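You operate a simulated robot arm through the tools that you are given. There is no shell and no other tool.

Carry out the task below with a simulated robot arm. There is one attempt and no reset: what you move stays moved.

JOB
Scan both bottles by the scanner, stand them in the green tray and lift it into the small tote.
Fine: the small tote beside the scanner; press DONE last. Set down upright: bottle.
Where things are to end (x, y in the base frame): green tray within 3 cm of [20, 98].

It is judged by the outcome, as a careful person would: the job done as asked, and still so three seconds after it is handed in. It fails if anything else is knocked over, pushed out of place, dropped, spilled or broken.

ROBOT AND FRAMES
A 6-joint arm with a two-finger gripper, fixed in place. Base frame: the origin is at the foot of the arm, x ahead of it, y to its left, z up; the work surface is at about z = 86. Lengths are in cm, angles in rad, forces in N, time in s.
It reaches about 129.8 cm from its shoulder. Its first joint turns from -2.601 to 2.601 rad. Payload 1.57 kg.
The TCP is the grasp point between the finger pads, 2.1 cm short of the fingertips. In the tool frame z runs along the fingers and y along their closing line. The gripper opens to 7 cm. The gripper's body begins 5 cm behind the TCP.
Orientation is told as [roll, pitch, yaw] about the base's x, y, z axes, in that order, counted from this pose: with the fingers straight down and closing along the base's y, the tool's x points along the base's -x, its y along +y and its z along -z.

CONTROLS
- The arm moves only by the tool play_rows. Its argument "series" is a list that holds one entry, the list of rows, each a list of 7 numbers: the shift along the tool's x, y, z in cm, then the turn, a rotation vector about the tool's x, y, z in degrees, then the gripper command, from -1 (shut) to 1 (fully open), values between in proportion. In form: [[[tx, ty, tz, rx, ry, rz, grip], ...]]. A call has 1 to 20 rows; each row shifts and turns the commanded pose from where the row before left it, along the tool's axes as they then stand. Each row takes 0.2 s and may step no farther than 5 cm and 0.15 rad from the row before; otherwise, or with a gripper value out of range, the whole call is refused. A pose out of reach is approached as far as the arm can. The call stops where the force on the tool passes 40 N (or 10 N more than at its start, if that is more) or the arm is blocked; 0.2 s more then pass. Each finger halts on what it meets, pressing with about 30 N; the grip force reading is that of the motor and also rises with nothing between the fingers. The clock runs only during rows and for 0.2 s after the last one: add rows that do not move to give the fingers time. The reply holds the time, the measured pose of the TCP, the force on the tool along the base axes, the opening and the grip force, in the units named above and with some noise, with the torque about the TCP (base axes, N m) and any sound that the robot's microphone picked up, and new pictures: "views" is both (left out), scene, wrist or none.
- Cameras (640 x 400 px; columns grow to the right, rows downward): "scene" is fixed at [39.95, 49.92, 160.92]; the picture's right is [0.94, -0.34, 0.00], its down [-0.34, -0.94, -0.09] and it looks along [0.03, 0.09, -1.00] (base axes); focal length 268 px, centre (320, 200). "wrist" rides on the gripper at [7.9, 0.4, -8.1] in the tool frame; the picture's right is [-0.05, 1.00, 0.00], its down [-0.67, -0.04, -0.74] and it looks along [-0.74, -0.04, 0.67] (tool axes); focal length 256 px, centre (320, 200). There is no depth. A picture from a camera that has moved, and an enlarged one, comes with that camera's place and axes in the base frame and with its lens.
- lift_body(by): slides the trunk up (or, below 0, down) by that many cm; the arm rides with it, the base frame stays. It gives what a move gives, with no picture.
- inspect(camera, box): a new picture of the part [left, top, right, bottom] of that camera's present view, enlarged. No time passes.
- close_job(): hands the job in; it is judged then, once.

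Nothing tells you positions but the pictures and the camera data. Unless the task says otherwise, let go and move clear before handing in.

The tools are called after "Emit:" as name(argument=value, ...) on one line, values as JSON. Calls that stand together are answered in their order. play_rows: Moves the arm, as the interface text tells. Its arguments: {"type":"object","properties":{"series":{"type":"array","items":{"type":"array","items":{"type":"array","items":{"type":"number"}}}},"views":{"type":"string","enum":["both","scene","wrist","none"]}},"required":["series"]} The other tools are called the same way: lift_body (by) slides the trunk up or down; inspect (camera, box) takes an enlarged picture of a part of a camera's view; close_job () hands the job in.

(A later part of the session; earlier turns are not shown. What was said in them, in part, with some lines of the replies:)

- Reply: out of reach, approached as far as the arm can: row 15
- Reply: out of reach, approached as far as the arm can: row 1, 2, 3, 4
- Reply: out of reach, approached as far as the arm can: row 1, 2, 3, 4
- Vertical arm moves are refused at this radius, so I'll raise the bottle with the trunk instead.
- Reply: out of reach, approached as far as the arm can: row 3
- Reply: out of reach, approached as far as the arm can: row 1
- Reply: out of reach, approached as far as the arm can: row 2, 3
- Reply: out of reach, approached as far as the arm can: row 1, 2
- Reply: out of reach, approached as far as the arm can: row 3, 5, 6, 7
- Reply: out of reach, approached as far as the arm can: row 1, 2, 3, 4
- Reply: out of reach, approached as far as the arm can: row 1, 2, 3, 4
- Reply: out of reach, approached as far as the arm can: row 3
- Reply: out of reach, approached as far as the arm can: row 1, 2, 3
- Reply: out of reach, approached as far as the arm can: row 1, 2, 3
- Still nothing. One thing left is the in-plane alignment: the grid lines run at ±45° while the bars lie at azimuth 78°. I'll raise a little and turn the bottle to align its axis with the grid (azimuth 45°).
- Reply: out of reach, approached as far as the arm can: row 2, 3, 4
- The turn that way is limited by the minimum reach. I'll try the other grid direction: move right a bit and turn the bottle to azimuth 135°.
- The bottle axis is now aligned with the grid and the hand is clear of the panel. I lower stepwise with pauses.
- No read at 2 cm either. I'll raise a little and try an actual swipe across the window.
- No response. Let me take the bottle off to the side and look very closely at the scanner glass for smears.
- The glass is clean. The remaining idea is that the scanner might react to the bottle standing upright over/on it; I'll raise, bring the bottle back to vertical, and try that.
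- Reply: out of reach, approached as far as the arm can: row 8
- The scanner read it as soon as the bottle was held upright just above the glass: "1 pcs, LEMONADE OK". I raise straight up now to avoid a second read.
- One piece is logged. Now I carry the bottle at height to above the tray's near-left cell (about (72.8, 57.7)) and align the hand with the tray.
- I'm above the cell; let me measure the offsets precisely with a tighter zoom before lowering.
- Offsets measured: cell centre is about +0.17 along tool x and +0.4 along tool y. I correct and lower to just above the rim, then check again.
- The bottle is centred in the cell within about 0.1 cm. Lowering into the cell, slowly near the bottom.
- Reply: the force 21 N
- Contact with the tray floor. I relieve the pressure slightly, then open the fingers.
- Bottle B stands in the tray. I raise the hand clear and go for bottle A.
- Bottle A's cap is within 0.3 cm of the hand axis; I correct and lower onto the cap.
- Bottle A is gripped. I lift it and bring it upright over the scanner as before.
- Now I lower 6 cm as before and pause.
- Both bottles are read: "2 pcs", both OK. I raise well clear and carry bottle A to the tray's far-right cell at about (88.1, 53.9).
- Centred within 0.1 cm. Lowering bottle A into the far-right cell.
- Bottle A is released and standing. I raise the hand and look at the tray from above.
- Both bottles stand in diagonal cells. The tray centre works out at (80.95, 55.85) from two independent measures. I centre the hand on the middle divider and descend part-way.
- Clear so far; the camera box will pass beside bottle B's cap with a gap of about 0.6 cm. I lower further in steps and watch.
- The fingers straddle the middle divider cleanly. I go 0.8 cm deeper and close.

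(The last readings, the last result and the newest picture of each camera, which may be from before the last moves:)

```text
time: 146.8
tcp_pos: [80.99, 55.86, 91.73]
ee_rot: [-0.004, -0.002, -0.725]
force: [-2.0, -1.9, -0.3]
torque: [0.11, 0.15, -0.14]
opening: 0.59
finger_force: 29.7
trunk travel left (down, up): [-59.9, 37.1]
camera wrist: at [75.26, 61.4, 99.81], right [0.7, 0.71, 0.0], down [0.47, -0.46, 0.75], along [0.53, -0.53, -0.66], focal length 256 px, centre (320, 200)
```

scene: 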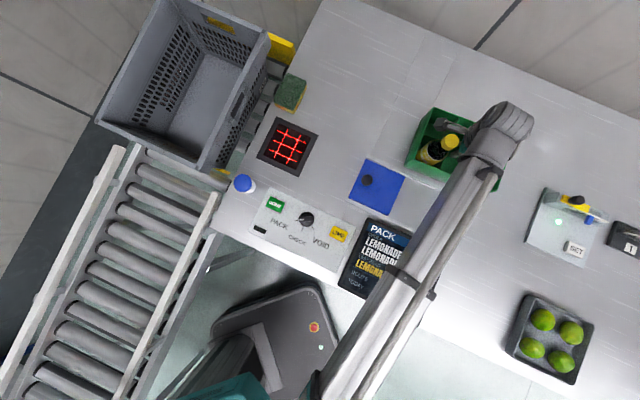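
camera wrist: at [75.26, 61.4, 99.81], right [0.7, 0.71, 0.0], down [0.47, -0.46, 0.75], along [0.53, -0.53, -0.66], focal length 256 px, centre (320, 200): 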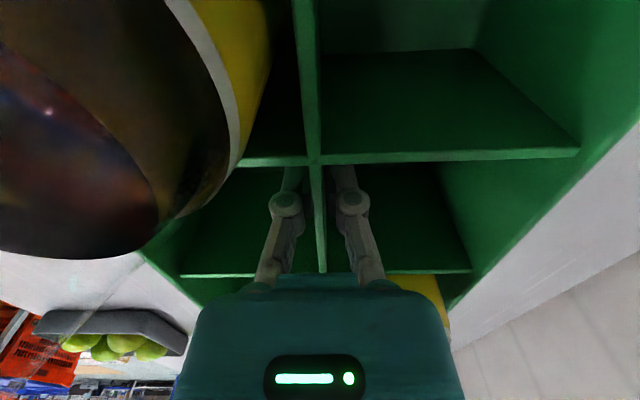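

Gripped on the divider (0.6 cm). I lift 2 cm and check the load.

Emit:
lift_body(by=2)

Emit:
inspect(camera="wrist", box=[0, 0, 640, 400])

Emit:
inspect(camera="scene", box=[390, 80, 540, 200])

```text
time: 147.4
tcp_pos: [80.91, 55.89, 93.62]
ee_rot: [-0.004, -0.003, -0.724]
force: [-0.2, 1.0, -11.7]
torque: [0.02, 0.08, 0.01]
opening: 0.57
finger_force: 29.6
trunk travel left (down, up): [-61.9, 35.1]
```

```text
1.00 times, centred on (320, 200) of wrist (not enlarged: the box is as wide or as high as the picture)
camera zoom: at [75.35, 61.47, 101.71], right [0.7, 0.71, 0.0], down [0.48, -0.46, 0.75], along [0.53, -0.53, -0.66], focal length 256 px, centre (320, 200)
```

zoom: 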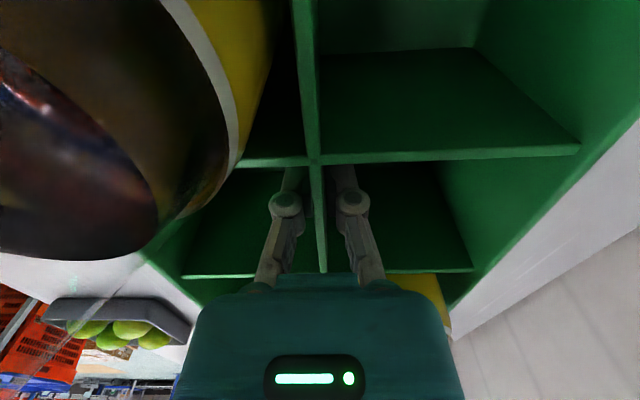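

```text
3.33 times, centred on (465, 140) of scene
camera zoom: at [39.95, 49.92, 160.92], right [0.94, -0.34, 0.0], down [-0.34, -0.94, -0.09], along [0.03, 0.09, -1.0], focal length 892 px, centre (-163, 400)
```

zoom: 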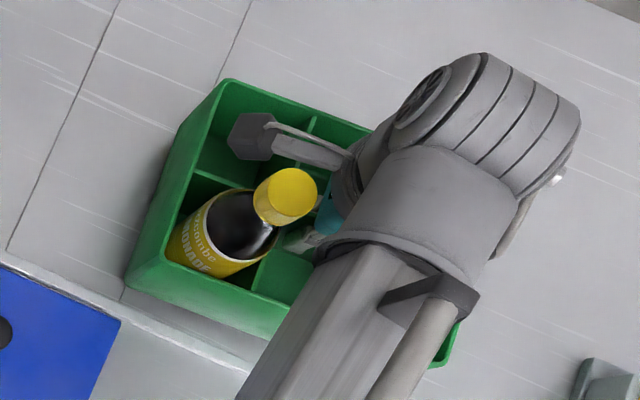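

The tray with both bottles lifts balanced (11.7 N, about 1.2 kg). I'll raise it high, and inspect the tote interior closely to plan the placement.

Emit:
lift_body(by=16)

Emit:
inspect(camera="scene", box=[90, 0, 280, 180])

Emit:
inspect(camera="scene", box=[140, 20, 260, 130])

Emit:
inspect(camera="scene", box=[0, 0, 640, 400])

```text
time: 149.3
tcp_pos: [81.09, 55.95, 109.63]
ee_rot: [-0.004, -0.003, -0.726]
force: [-0.1, 0.2, -11.9]
torque: [-0.01, 0.05, -0.01]
opening: 0.62
finger_force: 30.0
trunk travel left (down, up): [-77.9, 19.1]
```

```text
2.22 times, centred on (185, 90) of scene
camera zoom: at [39.95, 49.92, 160.92], right [0.94, -0.34, 0.0], down [-0.34, -0.94, -0.09], along [0.03, 0.09, -1.0], focal length 595 px, centre (620, 444)
```

zoom: 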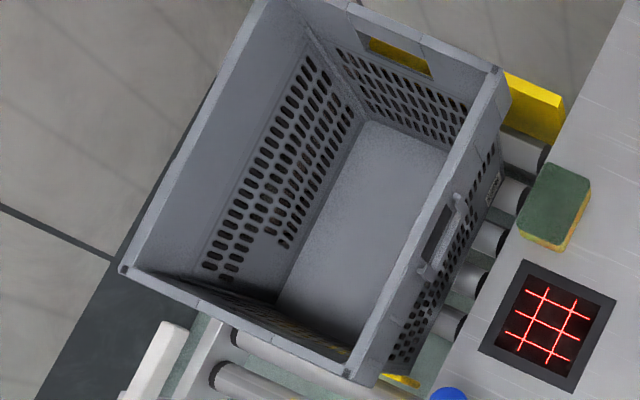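

```text
3.64 times, centred on (200, 75) of scene
camera zoom: at [39.95, 49.92, 160.92], right [0.94, -0.34, 0.0], down [-0.34, -0.94, -0.09], along [0.03, 0.09, -1.0], focal length 973 px, centre (756, 654)
```

zoom: 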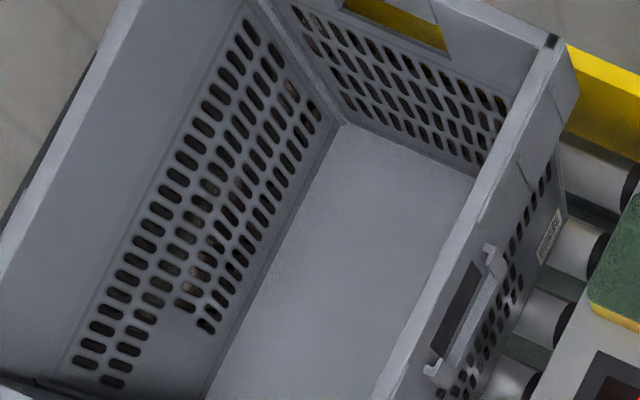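

```text
1.00 times, centred on (320, 200) of scene (not enlarged: the box is as wide or as high as the picture)
camera zoom: at [39.95, 49.92, 160.92], right [0.94, -0.34, 0.0], down [-0.34, -0.94, -0.09], along [0.03, 0.09, -1.0], focal length 268 px, centre (320, 200)
```

zoom: 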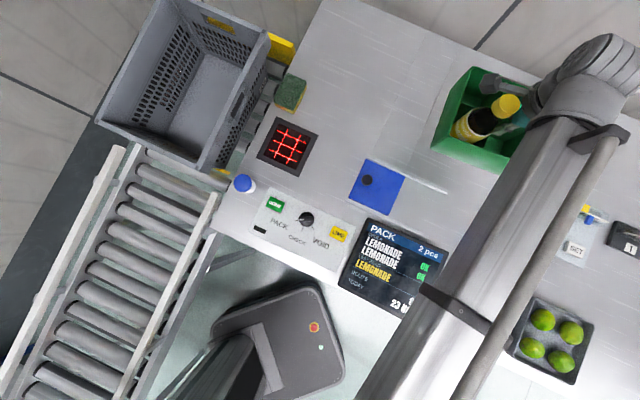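

The tray is level in hand. Before lowering into the tote I need the arm beam's thickness, since it passes over the tote rim; let me look at the beam and the tote rim closely.

Emit:
inspect(camera="scene", box=[440, 20, 640, 180])

Emit:
inspect(camera="scene", box=[360, 150, 640, 400])

Emit:
inspect(camera="wrist", box=[0, 0, 640, 400])

```text
2.50 times, centred on (540, 100) of scene
camera zoom: at [39.95, 49.92, 160.92], right [0.94, -0.34, 0.0], down [-0.34, -0.94, -0.09], along [0.03, 0.09, -1.0], focal length 669 px, centre (-230, 450)
```

zoom: 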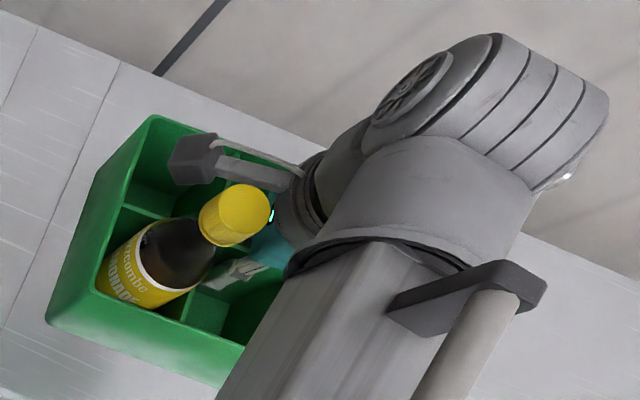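

```text
1.60 times, centred on (500, 275) of scene
camera zoom: at [39.95, 49.92, 160.92], right [0.94, -0.34, 0.0], down [-0.34, -0.94, -0.09], along [0.03, 0.09, -1.0], focal length 428 px, centre (32, 80)
```

zoom: 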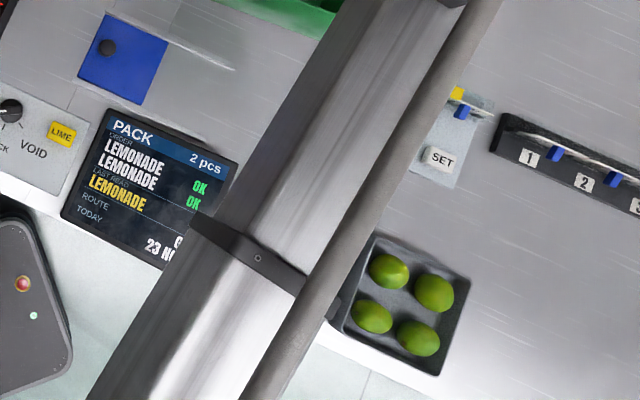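

```text
1.00 times, centred on (320, 200) of wrist (not enlarged: the box is as wide or as high as the picture)
camera zoom: at [75.37, 61.48, 117.69], right [0.7, 0.71, 0.0], down [0.48, -0.46, 0.75], along [0.53, -0.53, -0.66], focal length 256 px, centre (320, 200)
```

zoom: 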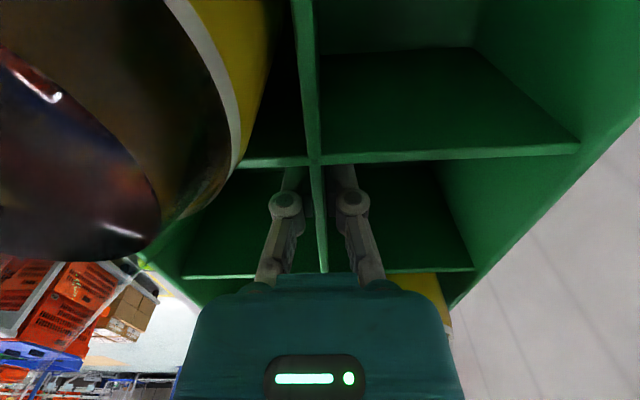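

The tote floor is about 22.5 cm below its rim, and the arm beam would come too close to the rim with this low grip. I'll set the tray back down on the table and re-grip the divider about 2.4 cm higher.

Emit:
lift_body(by=-17.3)

Emit:
lift_body(by=-0.6)

```text
time: 151.2
tcp_pos: [81.01, 55.92, 92.29]
ee_rot: [-0.003, -0.003, -0.725]
force: [0.7, -1.0, -10.5]
torque: [0.0, 0.04, 0.01]
opening: 0.61
finger_force: 29.9
trunk travel left (down, up): [-60.6, 36.4]
```

```text
time: 151.8
tcp_pos: [81.02, 55.9, 91.79]
ee_rot: [-0.004, -0.003, -0.724]
force: [-0.2, -0.1, -9.0]
torque: [-0.08, -0.09, -0.01]
opening: 0.6
finger_force: 29.7
trunk travel left (down, up): [-60.0, 37.0]
```

Emit:
lift_body(by=-0.15)

Emit:
play_rows(series=[[[0, 0, 0, 0, 0, 0, -0.8], [0, 0, 0, 0, 0, 0, -0.6], [0, 0, 0, 0, 0, 0, -0.5], [0, 0, 0, 0, 0, 0, -0.5], [0, 0, 0, 0, 0, 0, -0.5]]], views="wrist")

```text
time: 152.3
tcp_pos: [80.89, 55.88, 91.68]
ee_rot: [-0.002, -0.006, -0.724]
force: [5.9, 4.0, 9.7]
torque: [0.24, 0.07, 0.0]
opening: 0.6
finger_force: 30.1
trunk travel left (down, up): [-59.8, 37.2]
```

```text
time: 153.5
tcp_pos: [80.9, 55.74, 91.76]
ee_rot: [-0.002, -0.006, -0.724]
force: [0.3, 0.3, 0.0]
torque: [-0.04, -0.01, -0.01]
opening: 1.75
finger_force: 0.1
trunk travel left (down, up): [-59.8, 37.2]
camera wrist: at [75.27, 61.41, 99.76], right [0.7, 0.71, 0.0], down [0.47, -0.46, 0.75], along [0.53, -0.53, -0.66], focal length 256 px, centre (320, 200)
```

wrist: 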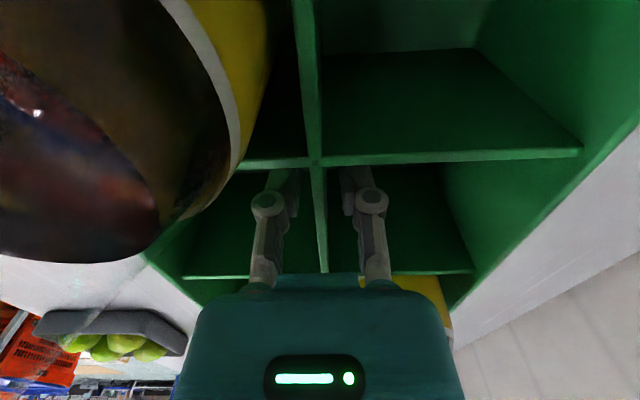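

Emit:
lift_body(by=2.1)

Emit:
inspect(camera="wrist", box=[230, 120, 410, 280])

Emit:
inspect(camera="scene", box=[400, 90, 520, 190])

```text
time: 154.1
tcp_pos: [80.99, 55.86, 93.76]
ee_rot: [-0.003, -0.005, -0.724]
force: [-0.5, -0.1, 0.3]
torque: [-0.04, -0.02, -0.01]
opening: 1.73
finger_force: 0.0
trunk travel left (down, up): [-61.9, 35.1]
```

```text
2.50 times, centred on (320, 200) of wrist
camera zoom: at [75.27, 61.42, 101.85], right [0.7, 0.71, 0.0], down [0.47, -0.46, 0.75], along [0.53, -0.53, -0.66], focal length 640 px, centre (320, 200)
```

zoom: 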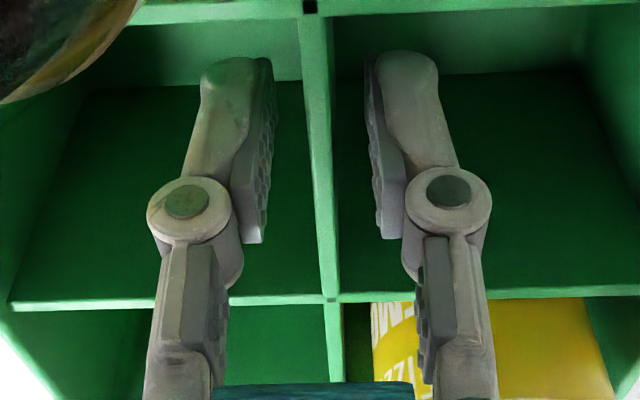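

```text
4.00 times, centred on (460, 140) of scene
camera zoom: at [39.95, 49.92, 160.92], right [0.94, -0.34, 0.0], down [-0.34, -0.94, -0.09], along [0.03, 0.09, -1.0], focal length 1070 px, centre (-240, 440)
```

zoom: 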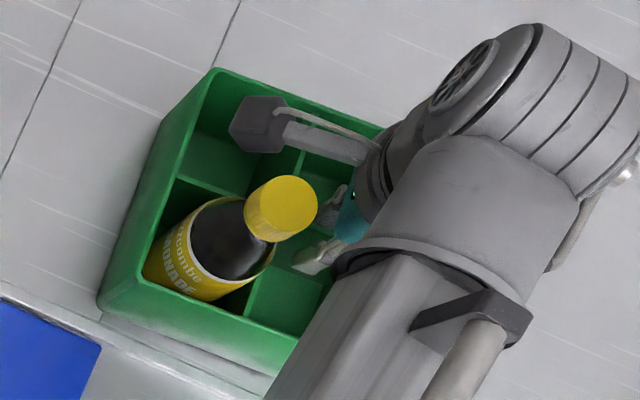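

The divider top is at about z 94.4, so the pads overlap it by 2.7 cm. Closing and lifting again.

Emit:
play_rows(series=[[[0, 0, 0, 0, 0, 0, -0.8], [0, 0, 0, 0, 0, 0, -1], [0, 0, 0, 0, 0, 0, -1], [0, 0, 0, 0, 0, 0, -1], [0, 0, 0, 0, 0, 0, -1]]], views="none")

Emit:
lift_body(by=2)

Emit:
inspect(camera="wrist", box=[0, 0, 640, 400])

```text
time: 155.3
tcp_pos: [80.94, 55.84, 93.85]
ee_rot: [-0.003, -0.005, -0.725]
force: [2.9, 2.8, 2.6]
torque: [0.02, -0.07, 0.0]
opening: 0.6
finger_force: 29.7
trunk travel left (down, up): [-61.9, 35.1]
```

```text
time: 156.0
tcp_pos: [80.86, 55.97, 95.61]
ee_rot: [-0.004, -0.003, -0.723]
force: [-0.3, -1.3, -9.9]
torque: [0.03, 0.05, -0.01]
opening: 0.59
finger_force: 29.9
trunk travel left (down, up): [-63.9, 33.1]
```

```text
1.00 times, centred on (320, 200) of wrist (not enlarged: the box is as wide or as high as the picture)
camera zoom: at [75.35, 61.46, 103.75], right [0.7, 0.71, 0.0], down [0.48, -0.46, 0.75], along [0.53, -0.53, -0.66], focal length 256 px, centre (320, 200)
```

zoom: 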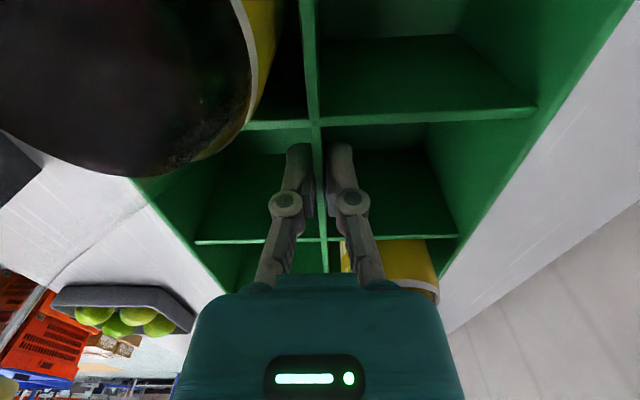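

Holding well. I raise to travel height and rotate the tray in place slowly by +88.5° to match the tote's long axis.

Emit:
lift_body(by=18)

Emit:
play_rows(series=[[[0, 0, 0, 0, 0, -2.5, -1], [0, 0, 0, 0, 0, -4, -1], [0, 0, 0, 0, 0, -5, -1], [0, 0, 0, 0, 0, -5, -1], [0, 0, 0, 0, 0, -5, -1], [0, 0, 0, 0, 0, -5, -1], [0, 0, 0, 0, 0, -5, -1], [0, 0, 0, 0, 0, -5, -1], [0, 0, 0, 0, 0, -5, -1], [0, 0, 0, 0, 0, -5, -1], [0, 0, 0, 0, 0, -5, -1], [0, 0, 0, 0, 0, -5, -1], [0, 0, 0, 0, 0, -5, -1], [0, 0, 0, 0, 0, -5, -1], [0, 0, 0, 0, 0, -5, -1], [0, 0, 0, 0, 0, -5, -1], [0, 0, 0, 0, 0, -5, -1], [0, 0, 0, 0, 0, -4.5, -1], [0, 0, 0, 0, 0, -2.5, -1], [0, 0, 0, 0, 0, 0, -1]]], views="both")

```text
time: 158.0
tcp_pos: [81.07, 55.98, 113.63]
ee_rot: [-0.004, -0.004, -0.726]
force: [0.6, 0.7, -10.1]
torque: [0.0, 0.0, -0.02]
opening: 0.57
finger_force: 30.0
trunk travel left (down, up): [-81.9, 15.1]
```

```text
time: 162.2
tcp_pos: [80.96, 55.92, 113.69]
ee_rot: [-0.003, 0.005, 0.82]
force: [0.1, -0.2, -10.6]
torque: [-0.02, 0.0, 0.0]
opening: 0.62
finger_force: 29.9
trunk travel left (down, up): [-81.9, 15.1]
camera wrist: at [75.28, 50.39, 121.82], right [-0.69, 0.72, 0.0], down [0.48, 0.47, 0.74], along [0.54, 0.51, -0.67], focal length 256 px, centre (320, 200)
```

scene: 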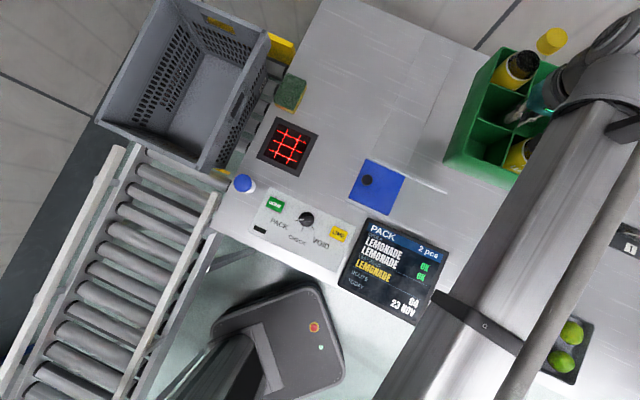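
wrist: 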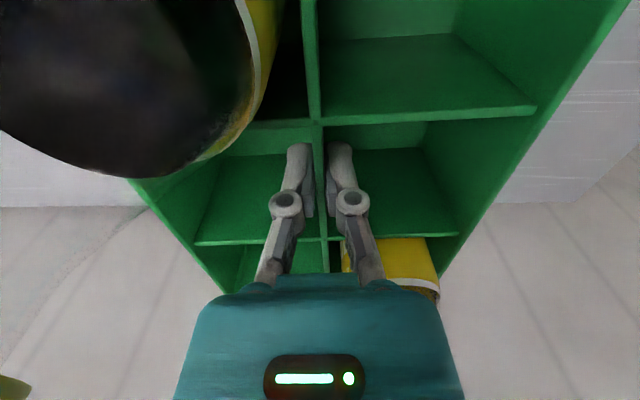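

Aligned at 47°. Now I carry the tray smoothly toward the tote.

Emit:
play_rows(series=[[[0.15, 1.0, 0, 0, 0, 0, -1], [0.3, 2.0, 0, 0, 0, 0, -1], [0.44, 2.9, 0, 0, 0, 0, -1], [0.44, 2.9, 0, 0, 0, 0, -1], [0.44, 2.9, 0, 0, 0, 0, -1], [0.44, 2.9, 0, 0, 0, 0, -1], [0.44, 2.9, 0, 0, 0, 0, -1], [0.44, 2.9, 0, 0, 0, 0, -1], [0.44, 2.9, 0, 0, 0, 0, -1], [0.44, 2.9, 0, 0, 0, 0, -1], [0.44, 2.9, 0, 0, 0, 0, -1], [0.44, 2.9, 0, 0, 0, 0, -1], [0.3, 2.0, 0, 0, 0, 0, -1], [0.15, 1.0, 0, 0, 0, 0, -1], [0, 0, 0, 0, 0, 0, -1]]], views="both")

```text
time: 165.4
tcp_pos: [51.74, 75.98, 113.68]
ee_rot: [-0.005, 0.005, 0.822]
force: [0.7, 0.1, -10.6]
torque: [-0.05, 0.02, -0.01]
opening: 0.6
finger_force: 30.0
trunk travel left (down, up): [-81.9, 15.1]
camera wrist: at [46.16, 70.39, 121.84], right [-0.69, 0.72, -0.01], down [0.48, 0.47, 0.74], along [0.54, 0.51, -0.67], focal length 256 px, centre (320, 200)
```

scene: 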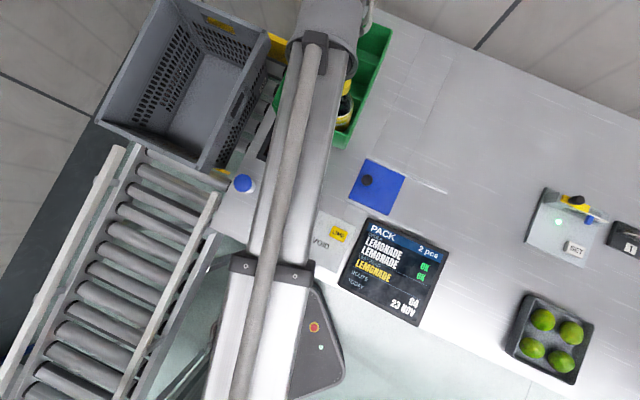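
wrist: 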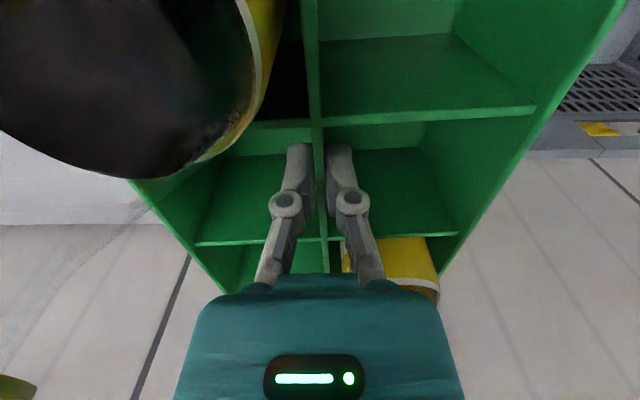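

Emit:
play_rows(series=[[[0.15, 1.0, 0, 0, 0, 0, -1], [0.31, 2.0, 0, 0, 0, 0, -1], [0.445, 2.9, 0, 0, 0, 0, -1], [0.445, 2.9, 0, 0, 0, 0, -1], [0.445, 2.9, 0, 0, 0, 0, -1], [0.445, 2.9, 0, 0, 0, 0, -1], [0.445, 2.9, 0, 0, 0, 0, -1], [0.445, 2.9, 0, 0, 0, 0, -1], [0.445, 2.9, 0, 0, 0, 0, -1], [0.445, 2.9, 0, 0, 0, 0, -1], [0.445, 2.9, 0, 0, 0, 0, -1], [0.445, 2.9, 0, 0, 0, 0, -1], [0.445, 2.9, 0, 0, 0, 0, -1], [0.31, 2.0, 0, 0, 0, 0, -1], [0.15, 0.8, 0, 0, 0, 0, -1], [0, 0, 0, 0, 0, 0, -1]]], views="both")

Emit:
inspect(camera="scene", box=[80, 0, 300, 200])

```text
time: 168.8
tcp_pos: [20.06, 97.3, 113.63]
ee_rot: [-0.005, 0.003, 0.819]
force: [0.7, 0.1, -10.1]
torque: [-0.07, 0.04, 0.01]
opening: 0.58
finger_force: 29.7
out of reach, approached as far as the arm can: row 10
trunk travel left (down, up): [-81.9, 15.1]
camera wrist: at [14.32, 91.84, 121.83], right [-0.69, 0.72, -0.01], down [0.48, 0.47, 0.74], along [0.54, 0.51, -0.67], focal length 256 px, centre (320, 200)
```

scene: 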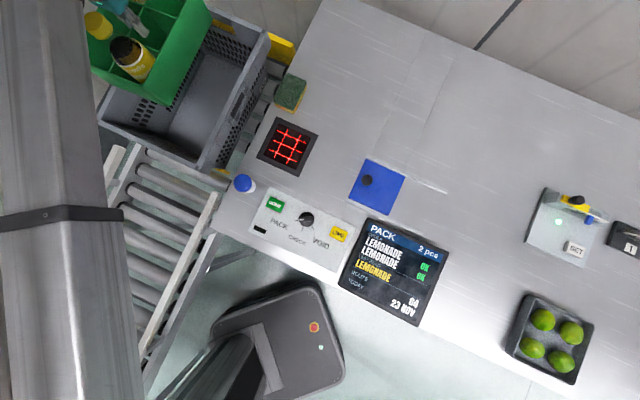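
wrist: 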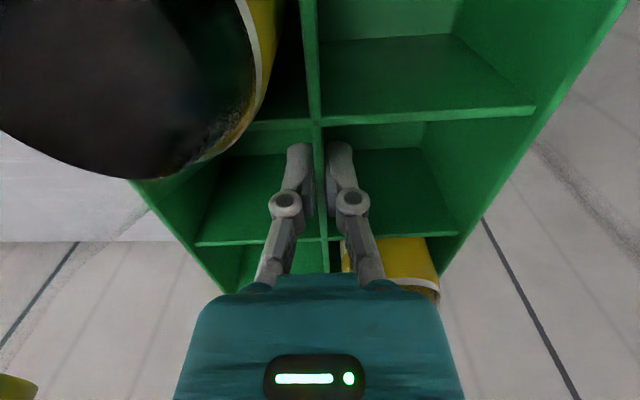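

```text
2.00 times, centred on (190, 100) of scene
camera zoom: at [39.95, 49.92, 160.92], right [0.94, -0.34, 0.0], down [-0.34, -0.94, -0.09], along [0.03, 0.09, -1.0], focal length 535 px, centre (580, 400)
```

zoom: 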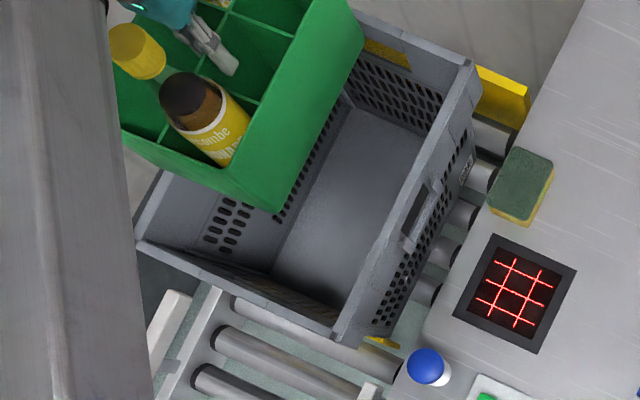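

The tray hangs level over the tote centre at (20.06, 97.3). I lower it to just inside the rim first and check the clearances.

Emit:
lift_body(by=-6)

Emit:
inspect(camera="scene", box=[80, 0, 300, 200])

Emit:
inspect(camera="wrist", box=[0, 0, 640, 400])

```text
time: 169.8
tcp_pos: [20.02, 97.35, 107.84]
ee_rot: [-0.006, 0.003, 0.82]
force: [-0.4, -0.4, -11.3]
torque: [0.0, 0.01, 0.01]
opening: 0.59
finger_force: 30.3
trunk travel left (down, up): [-75.9, 21.1]
```

```text
2.00 times, centred on (190, 100) of scene
camera zoom: at [39.95, 49.92, 160.92], right [0.94, -0.34, 0.0], down [-0.34, -0.94, -0.09], along [0.03, 0.09, -1.0], focal length 535 px, centre (580, 400)
```

zoom: 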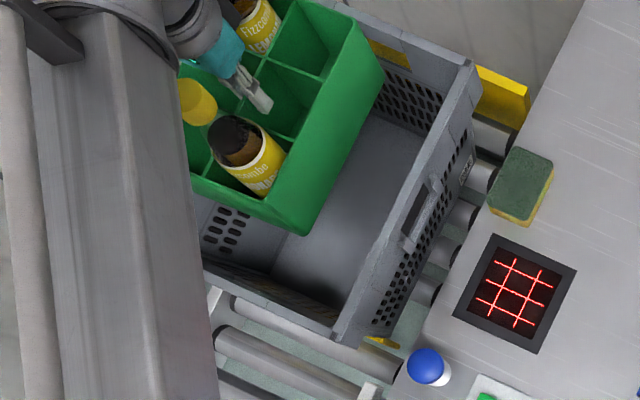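

```text
1.00 times, centred on (320, 200) of wrist (not enlarged: the box is as wide or as high as the picture)
camera zoom: at [14.33, 91.81, 115.85], right [-0.69, 0.72, -0.01], down [0.48, 0.47, 0.74], along [0.54, 0.51, -0.67], focal length 256 px, centre (320, 200)
```

zoom: 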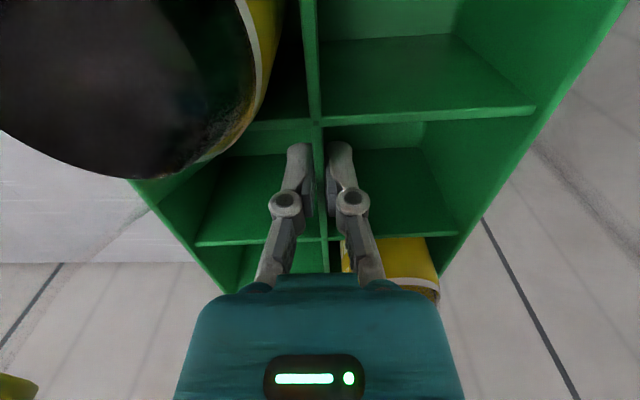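

Emit:
lift_body(by=-12)

Emit:
inspect(camera="scene", box=[80, 0, 300, 200])

Emit:
inspect(camera="wrist", box=[0, 0, 640, 400])

```text
time: 171.3
tcp_pos: [20.12, 97.18, 95.66]
ee_rot: [-0.004, 0.005, 0.819]
force: [0.9, -0.5, -10.2]
torque: [-0.04, 0.04, 0.02]
opening: 0.59
finger_force: 30.0
trunk travel left (down, up): [-63.9, 33.1]
```

```text
2.00 times, centred on (190, 100) of scene
camera zoom: at [39.95, 49.92, 160.92], right [0.94, -0.34, 0.0], down [-0.34, -0.94, -0.09], along [0.03, 0.09, -1.0], focal length 535 px, centre (580, 400)
```

zoom: 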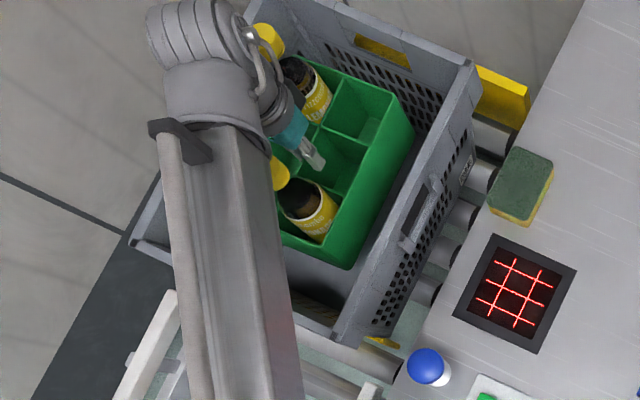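

```text
1.00 times, centred on (320, 200) of wrist (not enlarged: the box is as wide or as high as the picture)
camera zoom: at [14.32, 91.8, 103.84], right [-0.69, 0.72, -0.01], down [0.48, 0.47, 0.74], along [0.54, 0.51, -0.67], focal length 256 px, centre (320, 200)
```

zoom: 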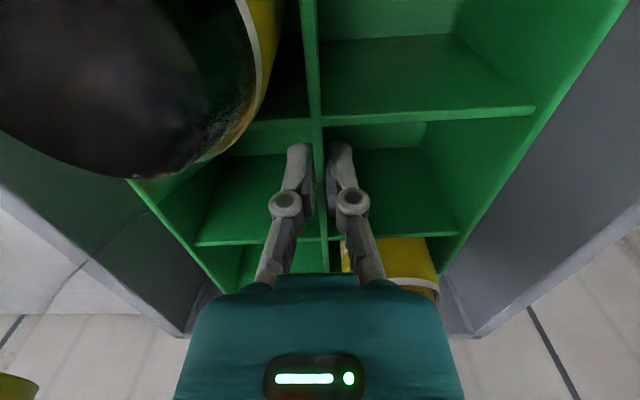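

The tray is inside the tote with even margins. Let me look at the beam where it crosses the rim.

Emit:
inspect(camera="scene", box=[130, 60, 260, 180])

Emit:
inspect(camera="scene", box=[120, 130, 300, 330])

```text
3.33 times, centred on (195, 120) of scene
camera zoom: at [39.95, 49.92, 160.92], right [0.94, -0.34, 0.0], down [-0.34, -0.94, -0.09], along [0.03, 0.09, -1.0], focal length 892 px, centre (737, 467)
```

zoom: 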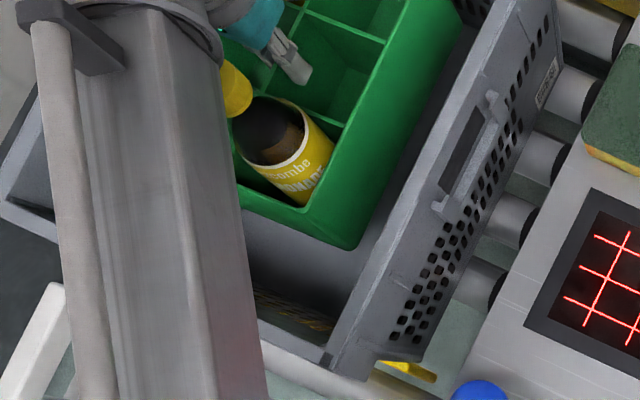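

```text
2.00 times, centred on (210, 230) of scene
camera zoom: at [39.95, 49.92, 160.92], right [0.94, -0.34, 0.0], down [-0.34, -0.94, -0.09], along [0.03, 0.09, -1.0], focal length 535 px, centre (540, 140)
```

zoom: 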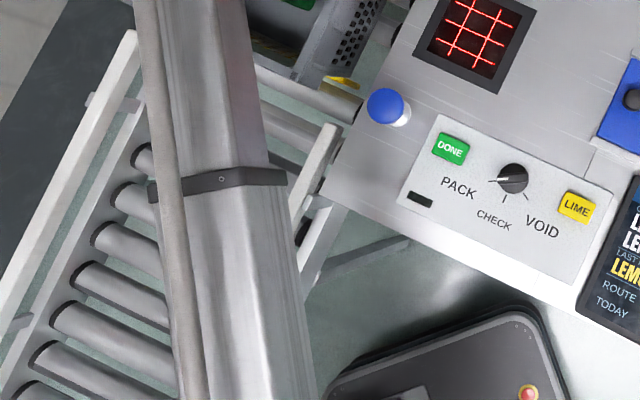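

The beam is thin (about ±2.6 cm) so it will stay above the rim. I keep lowering in decreasing steps, watching the force.

Emit:
lift_body(by=-7.5)

Emit:
lift_body(by=-3)

Emit:
inspect(camera="scene", box=[80, 0, 300, 200])

Emit:
inspect(camera="wrist", box=[0, 0, 640, 400])

```text
time: 172.4
tcp_pos: [20.01, 97.43, 88.17]
ee_rot: [-0.005, 0.003, 0.82]
force: [0.0, -0.4, -10.7]
torque: [-0.03, 0.08, -0.01]
opening: 0.62
finger_force: 30.1
trunk travel left (down, up): [-56.4, 40.6]
```

```text
time: 173.2
tcp_pos: [19.98, 97.45, 85.1]
ee_rot: [-0.004, 0.004, 0.819]
force: [-0.4, 0.0, -10.2]
torque: [-0.04, 0.04, 0.02]
opening: 0.6
finger_force: 29.3
trunk travel left (down, up): [-53.4, 43.6]
```

```text
2.00 times, centred on (190, 100) of scene
camera zoom: at [39.95, 49.92, 160.92], right [0.94, -0.34, 0.0], down [-0.34, -0.94, -0.09], along [0.03, 0.09, -1.0], focal length 535 px, centre (580, 400)
```

zoom: 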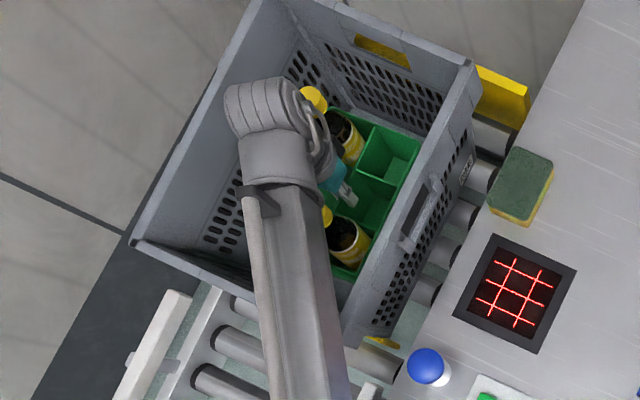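

```text
1.00 times, centred on (320, 200) of wrist (not enlarged: the box is as wide or as high as the picture)
camera zoom: at [14.32, 91.79, 93.34], right [-0.69, 0.72, -0.01], down [0.48, 0.47, 0.74], along [0.54, 0.51, -0.67], focal length 256 px, centre (320, 200)
```

zoom: 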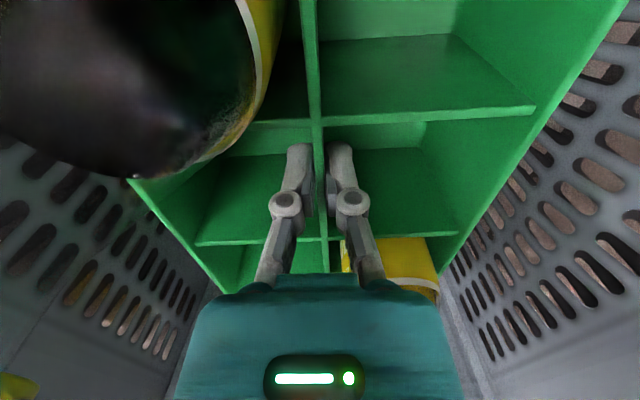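

Emit:
lift_body(by=-1.2)

Emit:
lift_body(by=-0.6)

Emit:
inspect(camera="scene", box=[140, 60, 270, 180])

```text
time: 173.8
tcp_pos: [20.11, 97.35, 83.93]
ee_rot: [-0.004, 0.004, 0.82]
force: [-0.4, 0.0, -11.3]
torque: [-0.06, 0.01, 0.0]
opening: 0.6
finger_force: 29.6
trunk travel left (down, up): [-52.2, 44.8]
```

```text
time: 174.3
tcp_pos: [20.1, 97.41, 83.36]
ee_rot: [-0.005, 0.005, 0.82]
force: [-0.1, 0.6, -10.0]
torque: [-0.04, 0.06, -0.02]
opening: 0.62
finger_force: 30.1
trunk travel left (down, up): [-51.6, 45.4]
```

```text
3.33 times, centred on (205, 120) of scene
camera zoom: at [39.95, 49.92, 160.92], right [0.94, -0.34, 0.0], down [-0.34, -0.94, -0.09], along [0.03, 0.09, -1.0], focal length 892 px, centre (703, 467)
```

zoom: 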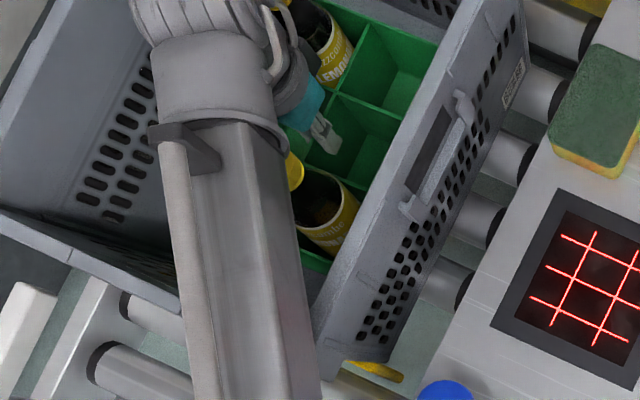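

Emit:
lift_body(by=-0.5)

Emit:
lift_body(by=-0.4)

```text
time: 174.9
tcp_pos: [20.09, 97.32, 82.93]
ee_rot: [-0.006, 0.003, 0.821]
force: [-0.2, -0.6, -5.8]
torque: [0.32, -0.36, 0.0]
opening: 0.61
finger_force: 29.9
trunk travel left (down, up): [-51.1, 45.9]
```

```text
time: 175.4
tcp_pos: [20.02, 97.12, 82.72]
ee_rot: [-0.004, 0.003, 0.819]
force: [-2.0, -0.9, 18.8]
torque: [-0.2, 0.16, -0.01]
opening: 0.58
finger_force: 30.4
trunk travel left (down, up): [-50.7, 46.3]
```

The tray is down on the tote floor (z ≈ 75). I relieve the pressure a little and open the fingers.

Emit:
lift_body(by=0.2)

Emit:
play_rows(series=[[[0, 0, 0, 0, 0, 0, -0.85], [0, 0, 0, 0, 0, 0, -0.7], [0, 0, 0, 0, 0, 0, -0.5], [0, 0, 0, 0, 0, 0, -0.3], [0, 0, 0, 0, 0, 0, -0.3], [0, 0, 0, 0, 0, 0, -0.3]]], views="wrist")

```text
time: 175.9
tcp_pos: [20.04, 97.27, 82.79]
ee_rot: [-0.006, 0.001, 0.821]
force: [-0.5, -1.6, 2.8]
torque: [0.04, -0.04, 0.02]
opening: 0.61
finger_force: 30.1
trunk travel left (down, up): [-50.9, 46.1]
```

```text
time: 177.3
tcp_pos: [20.0, 97.22, 82.77]
ee_rot: [-0.003, 0.003, 0.821]
force: [0.1, 0.0, 0.3]
torque: [0.02, -0.04, 0.02]
opening: 2.45
finger_force: 0.2
trunk travel left (down, up): [-50.9, 46.1]
camera wrist: at [14.31, 91.73, 90.92], right [-0.69, 0.72, 0.0], down [0.48, 0.47, 0.74], along [0.54, 0.51, -0.67], focal length 256 px, centre (320, 200)
```

wrist: 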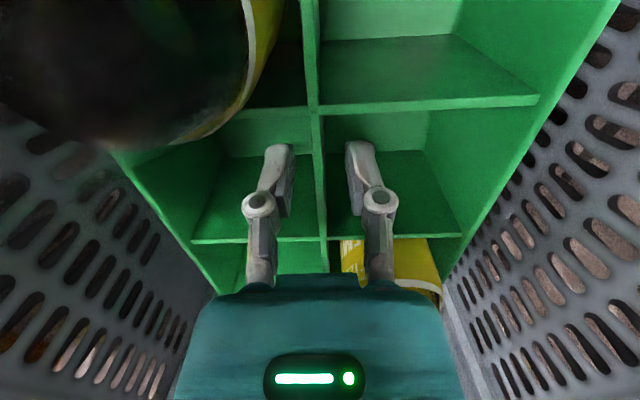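

Released. I raise the hand straight up out of the tote.

Emit:
lift_body(by=6)

Emit:
lift_body(by=24)

Emit:
inspect(camera="wrist", box=[0, 0, 640, 400])

Emit:
inspect(camera="scene", box=[0, 0, 640, 400])

```text
time: 178.3
tcp_pos: [20.04, 97.31, 88.8]
ee_rot: [-0.005, 0.005, 0.82]
force: [0.1, -0.1, 0.1]
torque: [0.04, -0.02, 0.02]
opening: 2.46
finger_force: 0.2
trunk travel left (down, up): [-56.9, 40.1]
```

```text
time: 180.8
tcp_pos: [20.14, 97.29, 112.8]
ee_rot: [-0.006, 0.003, 0.821]
force: [0.0, -0.1, 0.1]
torque: [-0.03, -0.01, -0.01]
opening: 2.45
finger_force: 0.1
trunk travel left (down, up): [-80.9, 16.1]
```

```text
1.00 times, centred on (320, 200) of wrist (not enlarged: the box is as wide or as high as the picture)
camera zoom: at [14.31, 91.74, 120.91], right [-0.69, 0.72, 0.0], down [0.48, 0.47, 0.74], along [0.54, 0.51, -0.67], focal length 256 px, centre (320, 200)
```

zoom: 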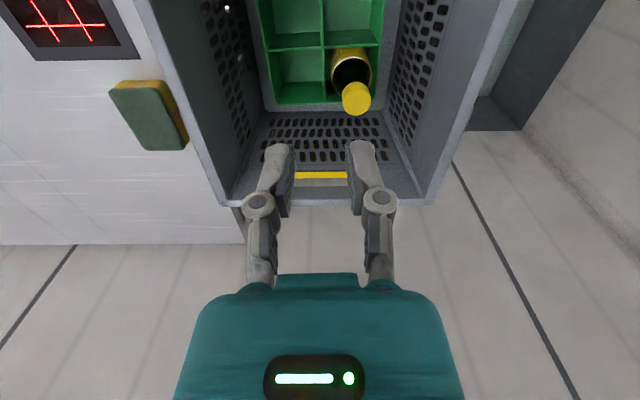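

```text
1.00 times, centred on (320, 200) of scene (not enlarged: the box is as wide or as high as the picture)
camera zoom: at [39.95, 49.92, 160.92], right [0.94, -0.34, 0.0], down [-0.34, -0.94, -0.09], along [0.03, 0.09, -1.0], focal length 268 px, centre (320, 200)
```

zoom: 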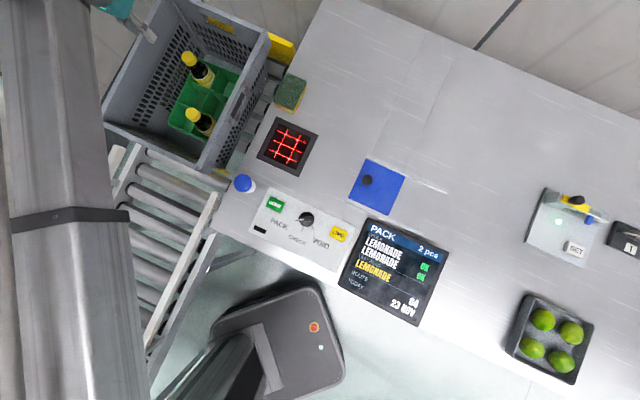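

The tray with both bottles upright sits in the tote at about (20.05, 97.3). Now I go to the DONE button at about (30.4, 59.4) with the fingers closed.

Emit:
play_rows(series=[[[2.29, -3.7, 0, 0, 0, 0, -0.3], [2.29, -3.7, 0, 0, 0, 0, -0.3], [2.29, -3.7, 0, 0, 0, 0, -0.5], [2.29, -3.7, 0, 0, 0, 0, -0.8], [2.29, -3.7, 0, 0, 0, 0, -1], [2.29, -3.7, 0, 0, 0, 0, -1], [2.29, -3.7, 0, 0, 0, 0, -1], [2.29, -3.7, 0, 0, 0, 0, -1], [2.29, -3.7, 0, 0, 0, 0, -1], [0, 0, 0, 0, 0, 0, -1], [0, 0, 0, 0, 0, 0, -1]]], views="both")

```text
time: 183.2
tcp_pos: [30.38, 59.63, 112.74]
ee_rot: [-0.007, 0.003, 0.822]
force: [-0.8, 0.6, 0.0]
torque: [-0.03, 0.01, -0.01]
opening: 0.01
finger_force: 28.8
out of reach, approached as far as the arm can: row 4
trunk travel left (down, up): [-80.9, 16.1]
camera wrist: at [24.62, 54.08, 120.92], right [-0.69, 0.72, 0.0], down [0.48, 0.47, 0.74], along [0.54, 0.51, -0.67], focal length 256 px, centre (320, 200)
```

scene: 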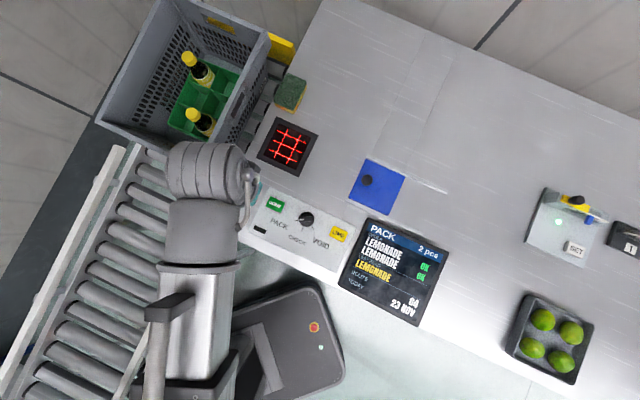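
wrist: 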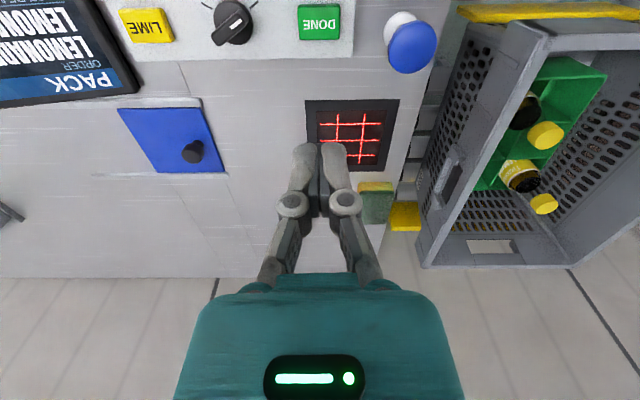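

The DONE button is right under the fingertips (0.3 cm off). I correct and lower toward it.

Emit:
play_rows(series=[[[0.3, 0, 0, 0, 0, 0, -1], [0, 0, 0, 0, 0, 0, -1]]], views="none")

Emit:
lift_body(by=-17)

Emit:
inspect(camera="wrist", box=[160, 0, 480, 220])

Emit:
inspect(camera="scene", box=[200, 140, 360, 280])

```text
time: 183.8
tcp_pos: [30.1, 59.27, 112.81]
ee_rot: [-0.004, 0.003, 0.82]
force: [-0.1, 0.0, -0.1]
torque: [-0.01, -0.02, 0.01]
opening: 0.03
finger_force: 28.7
trunk travel left (down, up): [-80.9, 16.1]
```

```text
time: 185.7
tcp_pos: [30.02, 59.36, 95.79]
ee_rot: [-0.005, 0.004, 0.82]
force: [-0.5, -0.1, 0.7]
torque: [-0.01, -0.03, -0.02]
opening: 0.0
finger_force: 29.0
trunk travel left (down, up): [-63.9, 33.1]
```

```text
1.82 times, centred on (320, 110) of wrist
camera zoom: at [24.34, 53.79, 103.93], right [-0.69, 0.72, 0.0], down [0.48, 0.47, 0.74], along [0.54, 0.51, -0.67], focal length 465 px, centre (320, 364)
```

zoom: 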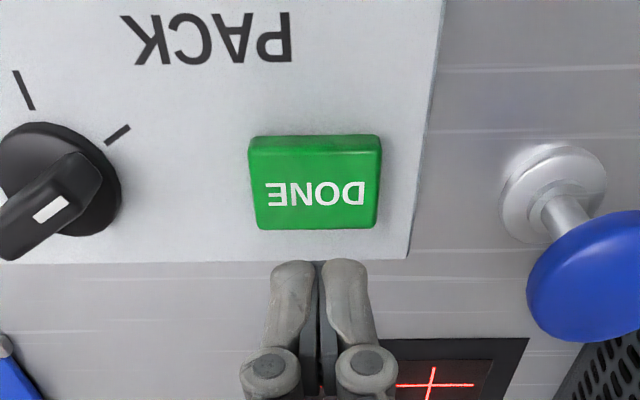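

```text
2.86 times, centred on (280, 210) of scene
camera zoom: at [39.95, 49.92, 160.92], right [0.94, -0.34, 0.0], down [-0.34, -0.94, -0.09], along [0.03, 0.09, -1.0], focal length 764 px, centre (434, 171)
```

zoom: 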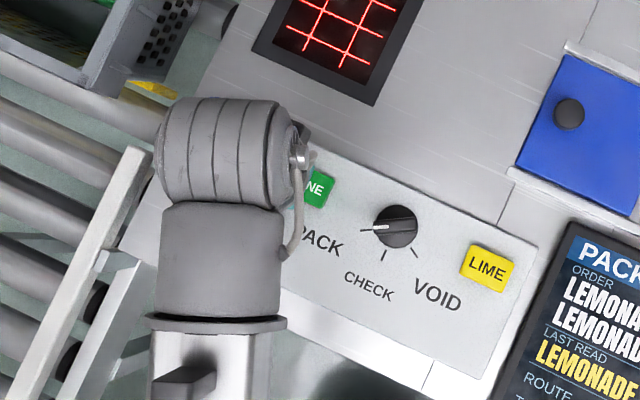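

Emit:
play_rows(series=[[[-0.3, 0, 0, 0, 0, 0, -1], [0, 0, 0, 0, 0, 0, -1]]], views="none")

Emit:
lift_body(by=-4)

Emit:
inspect(camera="wrist", box=[160, 40, 480, 240])

```text
time: 186.3
tcp_pos: [30.17, 59.61, 95.72]
ee_rot: [-0.004, 0.003, 0.82]
force: [-0.4, 0.5, 0.1]
torque: [0.01, 0.02, 0.04]
opening: 0.02
finger_force: 28.5
trunk travel left (down, up): [-63.9, 33.1]
```

```text
time: 187.2
tcp_pos: [30.24, 59.65, 91.77]
ee_rot: [-0.005, 0.003, 0.821]
force: [0.4, 0.9, 0.0]
torque: [-0.01, 0.02, -0.01]
opening: 0.0
finger_force: 28.5
trunk travel left (down, up): [-59.9, 37.1]
```

```text
2.00 times, centred on (320, 140) of wrist
camera zoom: at [24.53, 54.0, 99.93], right [-0.69, 0.72, 0.0], down [0.48, 0.47, 0.74], along [0.54, 0.51, -0.67], focal length 512 px, centre (320, 320)
```

zoom: 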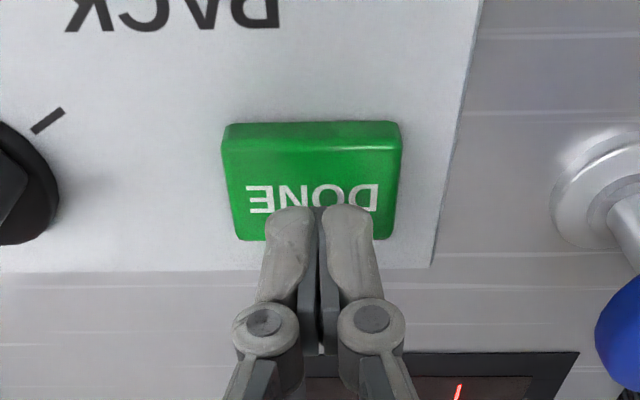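

Fingertips are right over the button. Pressing gently in small steps.

Emit:
lift_body(by=-1)

Emit:
lift_body(by=-0.5)

```text
time: 187.8
tcp_pos: [30.25, 59.52, 90.81]
ee_rot: [-0.004, 0.002, 0.82]
force: [0.1, -0.6, -1.1]
torque: [0.03, -0.02, 0.02]
opening: 0.0
finger_force: 28.4
trunk travel left (down, up): [-58.9, 38.1]
```

```text
time: 188.3
tcp_pos: [30.21, 59.56, 90.26]
ee_rot: [-0.004, 0.004, 0.821]
force: [0.4, 0.5, 0.3]
torque: [0.01, 0.02, -0.01]
opening: 0.58
finger_force: 28.9
trunk travel left (down, up): [-58.4, 38.6]
```

Emit:
lift_body(by=-0.3)

Emit:
inspect(camera="scene", box=[240, 170, 460, 330])

Emit:
inspect(camera="wrist", box=[160, 40, 480, 240])

```text
time: 188.8
tcp_pos: [30.22, 59.58, 89.94]
ee_rot: [-0.005, 0.003, 0.82]
force: [0.4, 0.2, 2.7]
torque: [0.02, 0.02, 0.01]
opening: 0.57
finger_force: 28.5
trunk travel left (down, up): [-58.1, 38.9]
heard: click
```

```text
2.50 times, centred on (350, 250) of scene
camera zoom: at [39.95, 49.92, 160.92], right [0.94, -0.34, 0.0], down [-0.34, -0.94, -0.09], along [0.03, 0.09, -1.0], focal length 669 px, centre (245, 75)
```

zoom: 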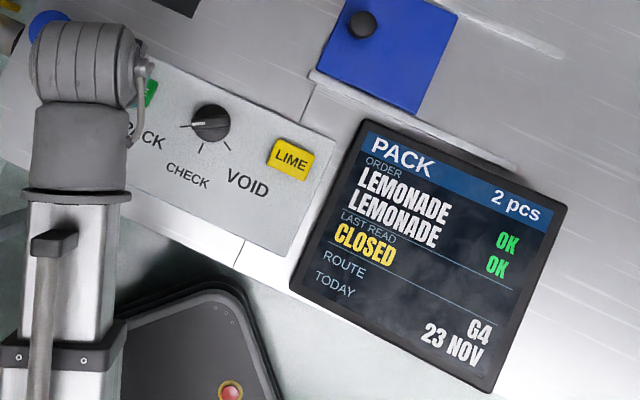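

```text
2.00 times, centred on (320, 140) of wrist
camera zoom: at [24.53, 54.0, 98.13], right [-0.69, 0.72, 0.0], down [0.48, 0.47, 0.74], along [0.54, 0.51, -0.67], focal length 512 px, centre (320, 320)
```

zoom: 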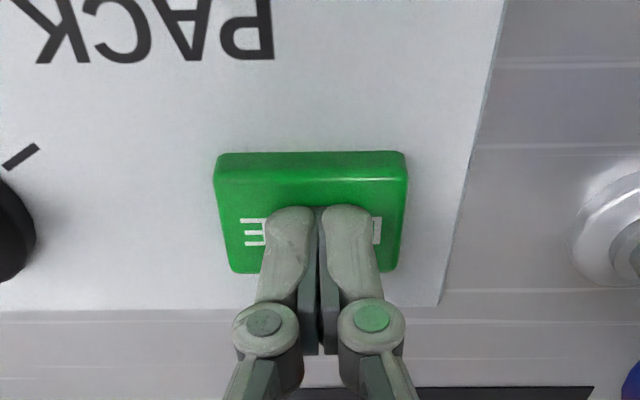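

The click was heard and the screen shows "2 pcs, OK OK, CLOSED". I raise clear and check the final state.

Emit:
lift_body(by=20)

Emit:
inspect(camera="scene", box=[0, 0, 640, 400])

Emit:
inspect(camera="scene", box=[90, 0, 280, 180])

Emit:
inspect(camera="wrist", box=[0, 0, 640, 400])

```text
time: 191.0
tcp_pos: [30.2, 59.41, 109.9]
ee_rot: [-0.005, 0.003, 0.819]
force: [-0.2, -0.4, -0.8]
torque: [-0.01, 0.01, -0.02]
opening: 0.01
finger_force: 28.5
trunk travel left (down, up): [-78.1, 18.9]
```

```text
1.00 times, centred on (320, 200) of scene (not enlarged: the box is as wide or as high as the picture)
camera zoom: at [39.95, 49.92, 160.92], right [0.94, -0.34, 0.0], down [-0.34, -0.94, -0.09], along [0.03, 0.09, -1.0], focal length 268 px, centre (320, 200)
```

zoom: 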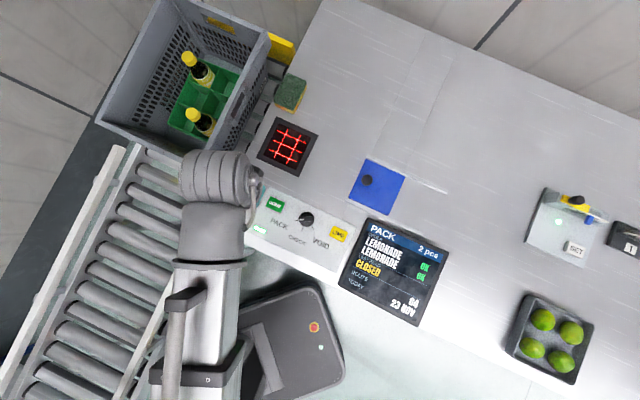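

```text
2.22 times, centred on (185, 90) of scene
camera zoom: at [39.95, 49.92, 160.92], right [0.94, -0.34, 0.0], down [-0.34, -0.94, -0.09], along [0.03, 0.09, -1.0], focal length 595 px, centre (620, 444)
```

zoom: 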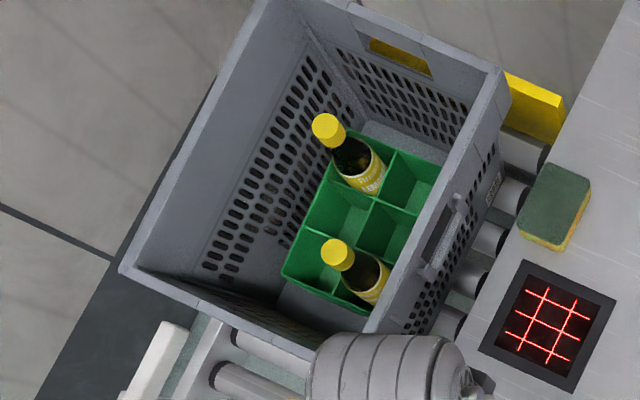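

```text
1.00 times, centred on (320, 200) of wrist (not enlarged: the box is as wide or as high as the picture)
camera zoom: at [24.53, 54.01, 118.12], right [-0.69, 0.72, 0.0], down [0.48, 0.47, 0.74], along [0.54, 0.51, -0.67], focal length 256 px, centre (320, 200)
```

zoom: 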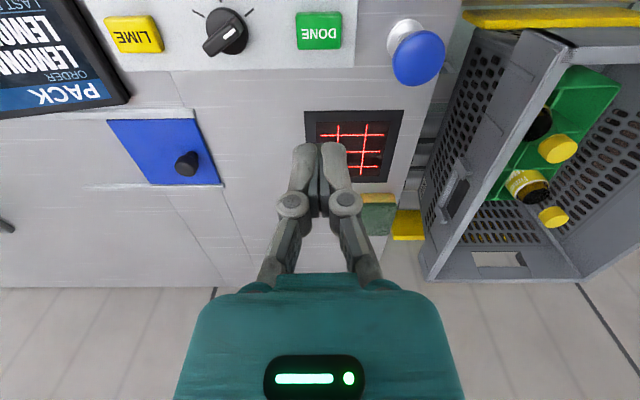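

Both bottles stand in the tray inside the tote, centred at about (20, 97.3). The screen reads "2 pcs, CLOSED", nothing else has moved, and the hand is clear. I hand the job in.

Emit:
close_job()

```text
The job is handed in.
```

I handed the job in with everything in place. Both bottles are scanned and stand upright in the green tray, and the tray is in the small tote beside the scanner.

- **Scan:** the screen read "2 pcs" with both LEMONADE lines marked OK. The scanner only registered a bottle held upright just above the glass. I first spent a while tilting the first bottle's barcode toward it without a read.
- **Tray:** it rests on the tote floor with its centre at about [20.0, 97.3], within the 3 cm allowed around [20, 98]. The bottles are in diagonal cells.
- **DONE:** I pressed it last. It clicked, and the screen changed to "CLOSED".

The last pictures showed nothing else moved or knocked over, and the gripper was empty and clear of everything. I don't have the judged result, only confirmation that the job was handed in.
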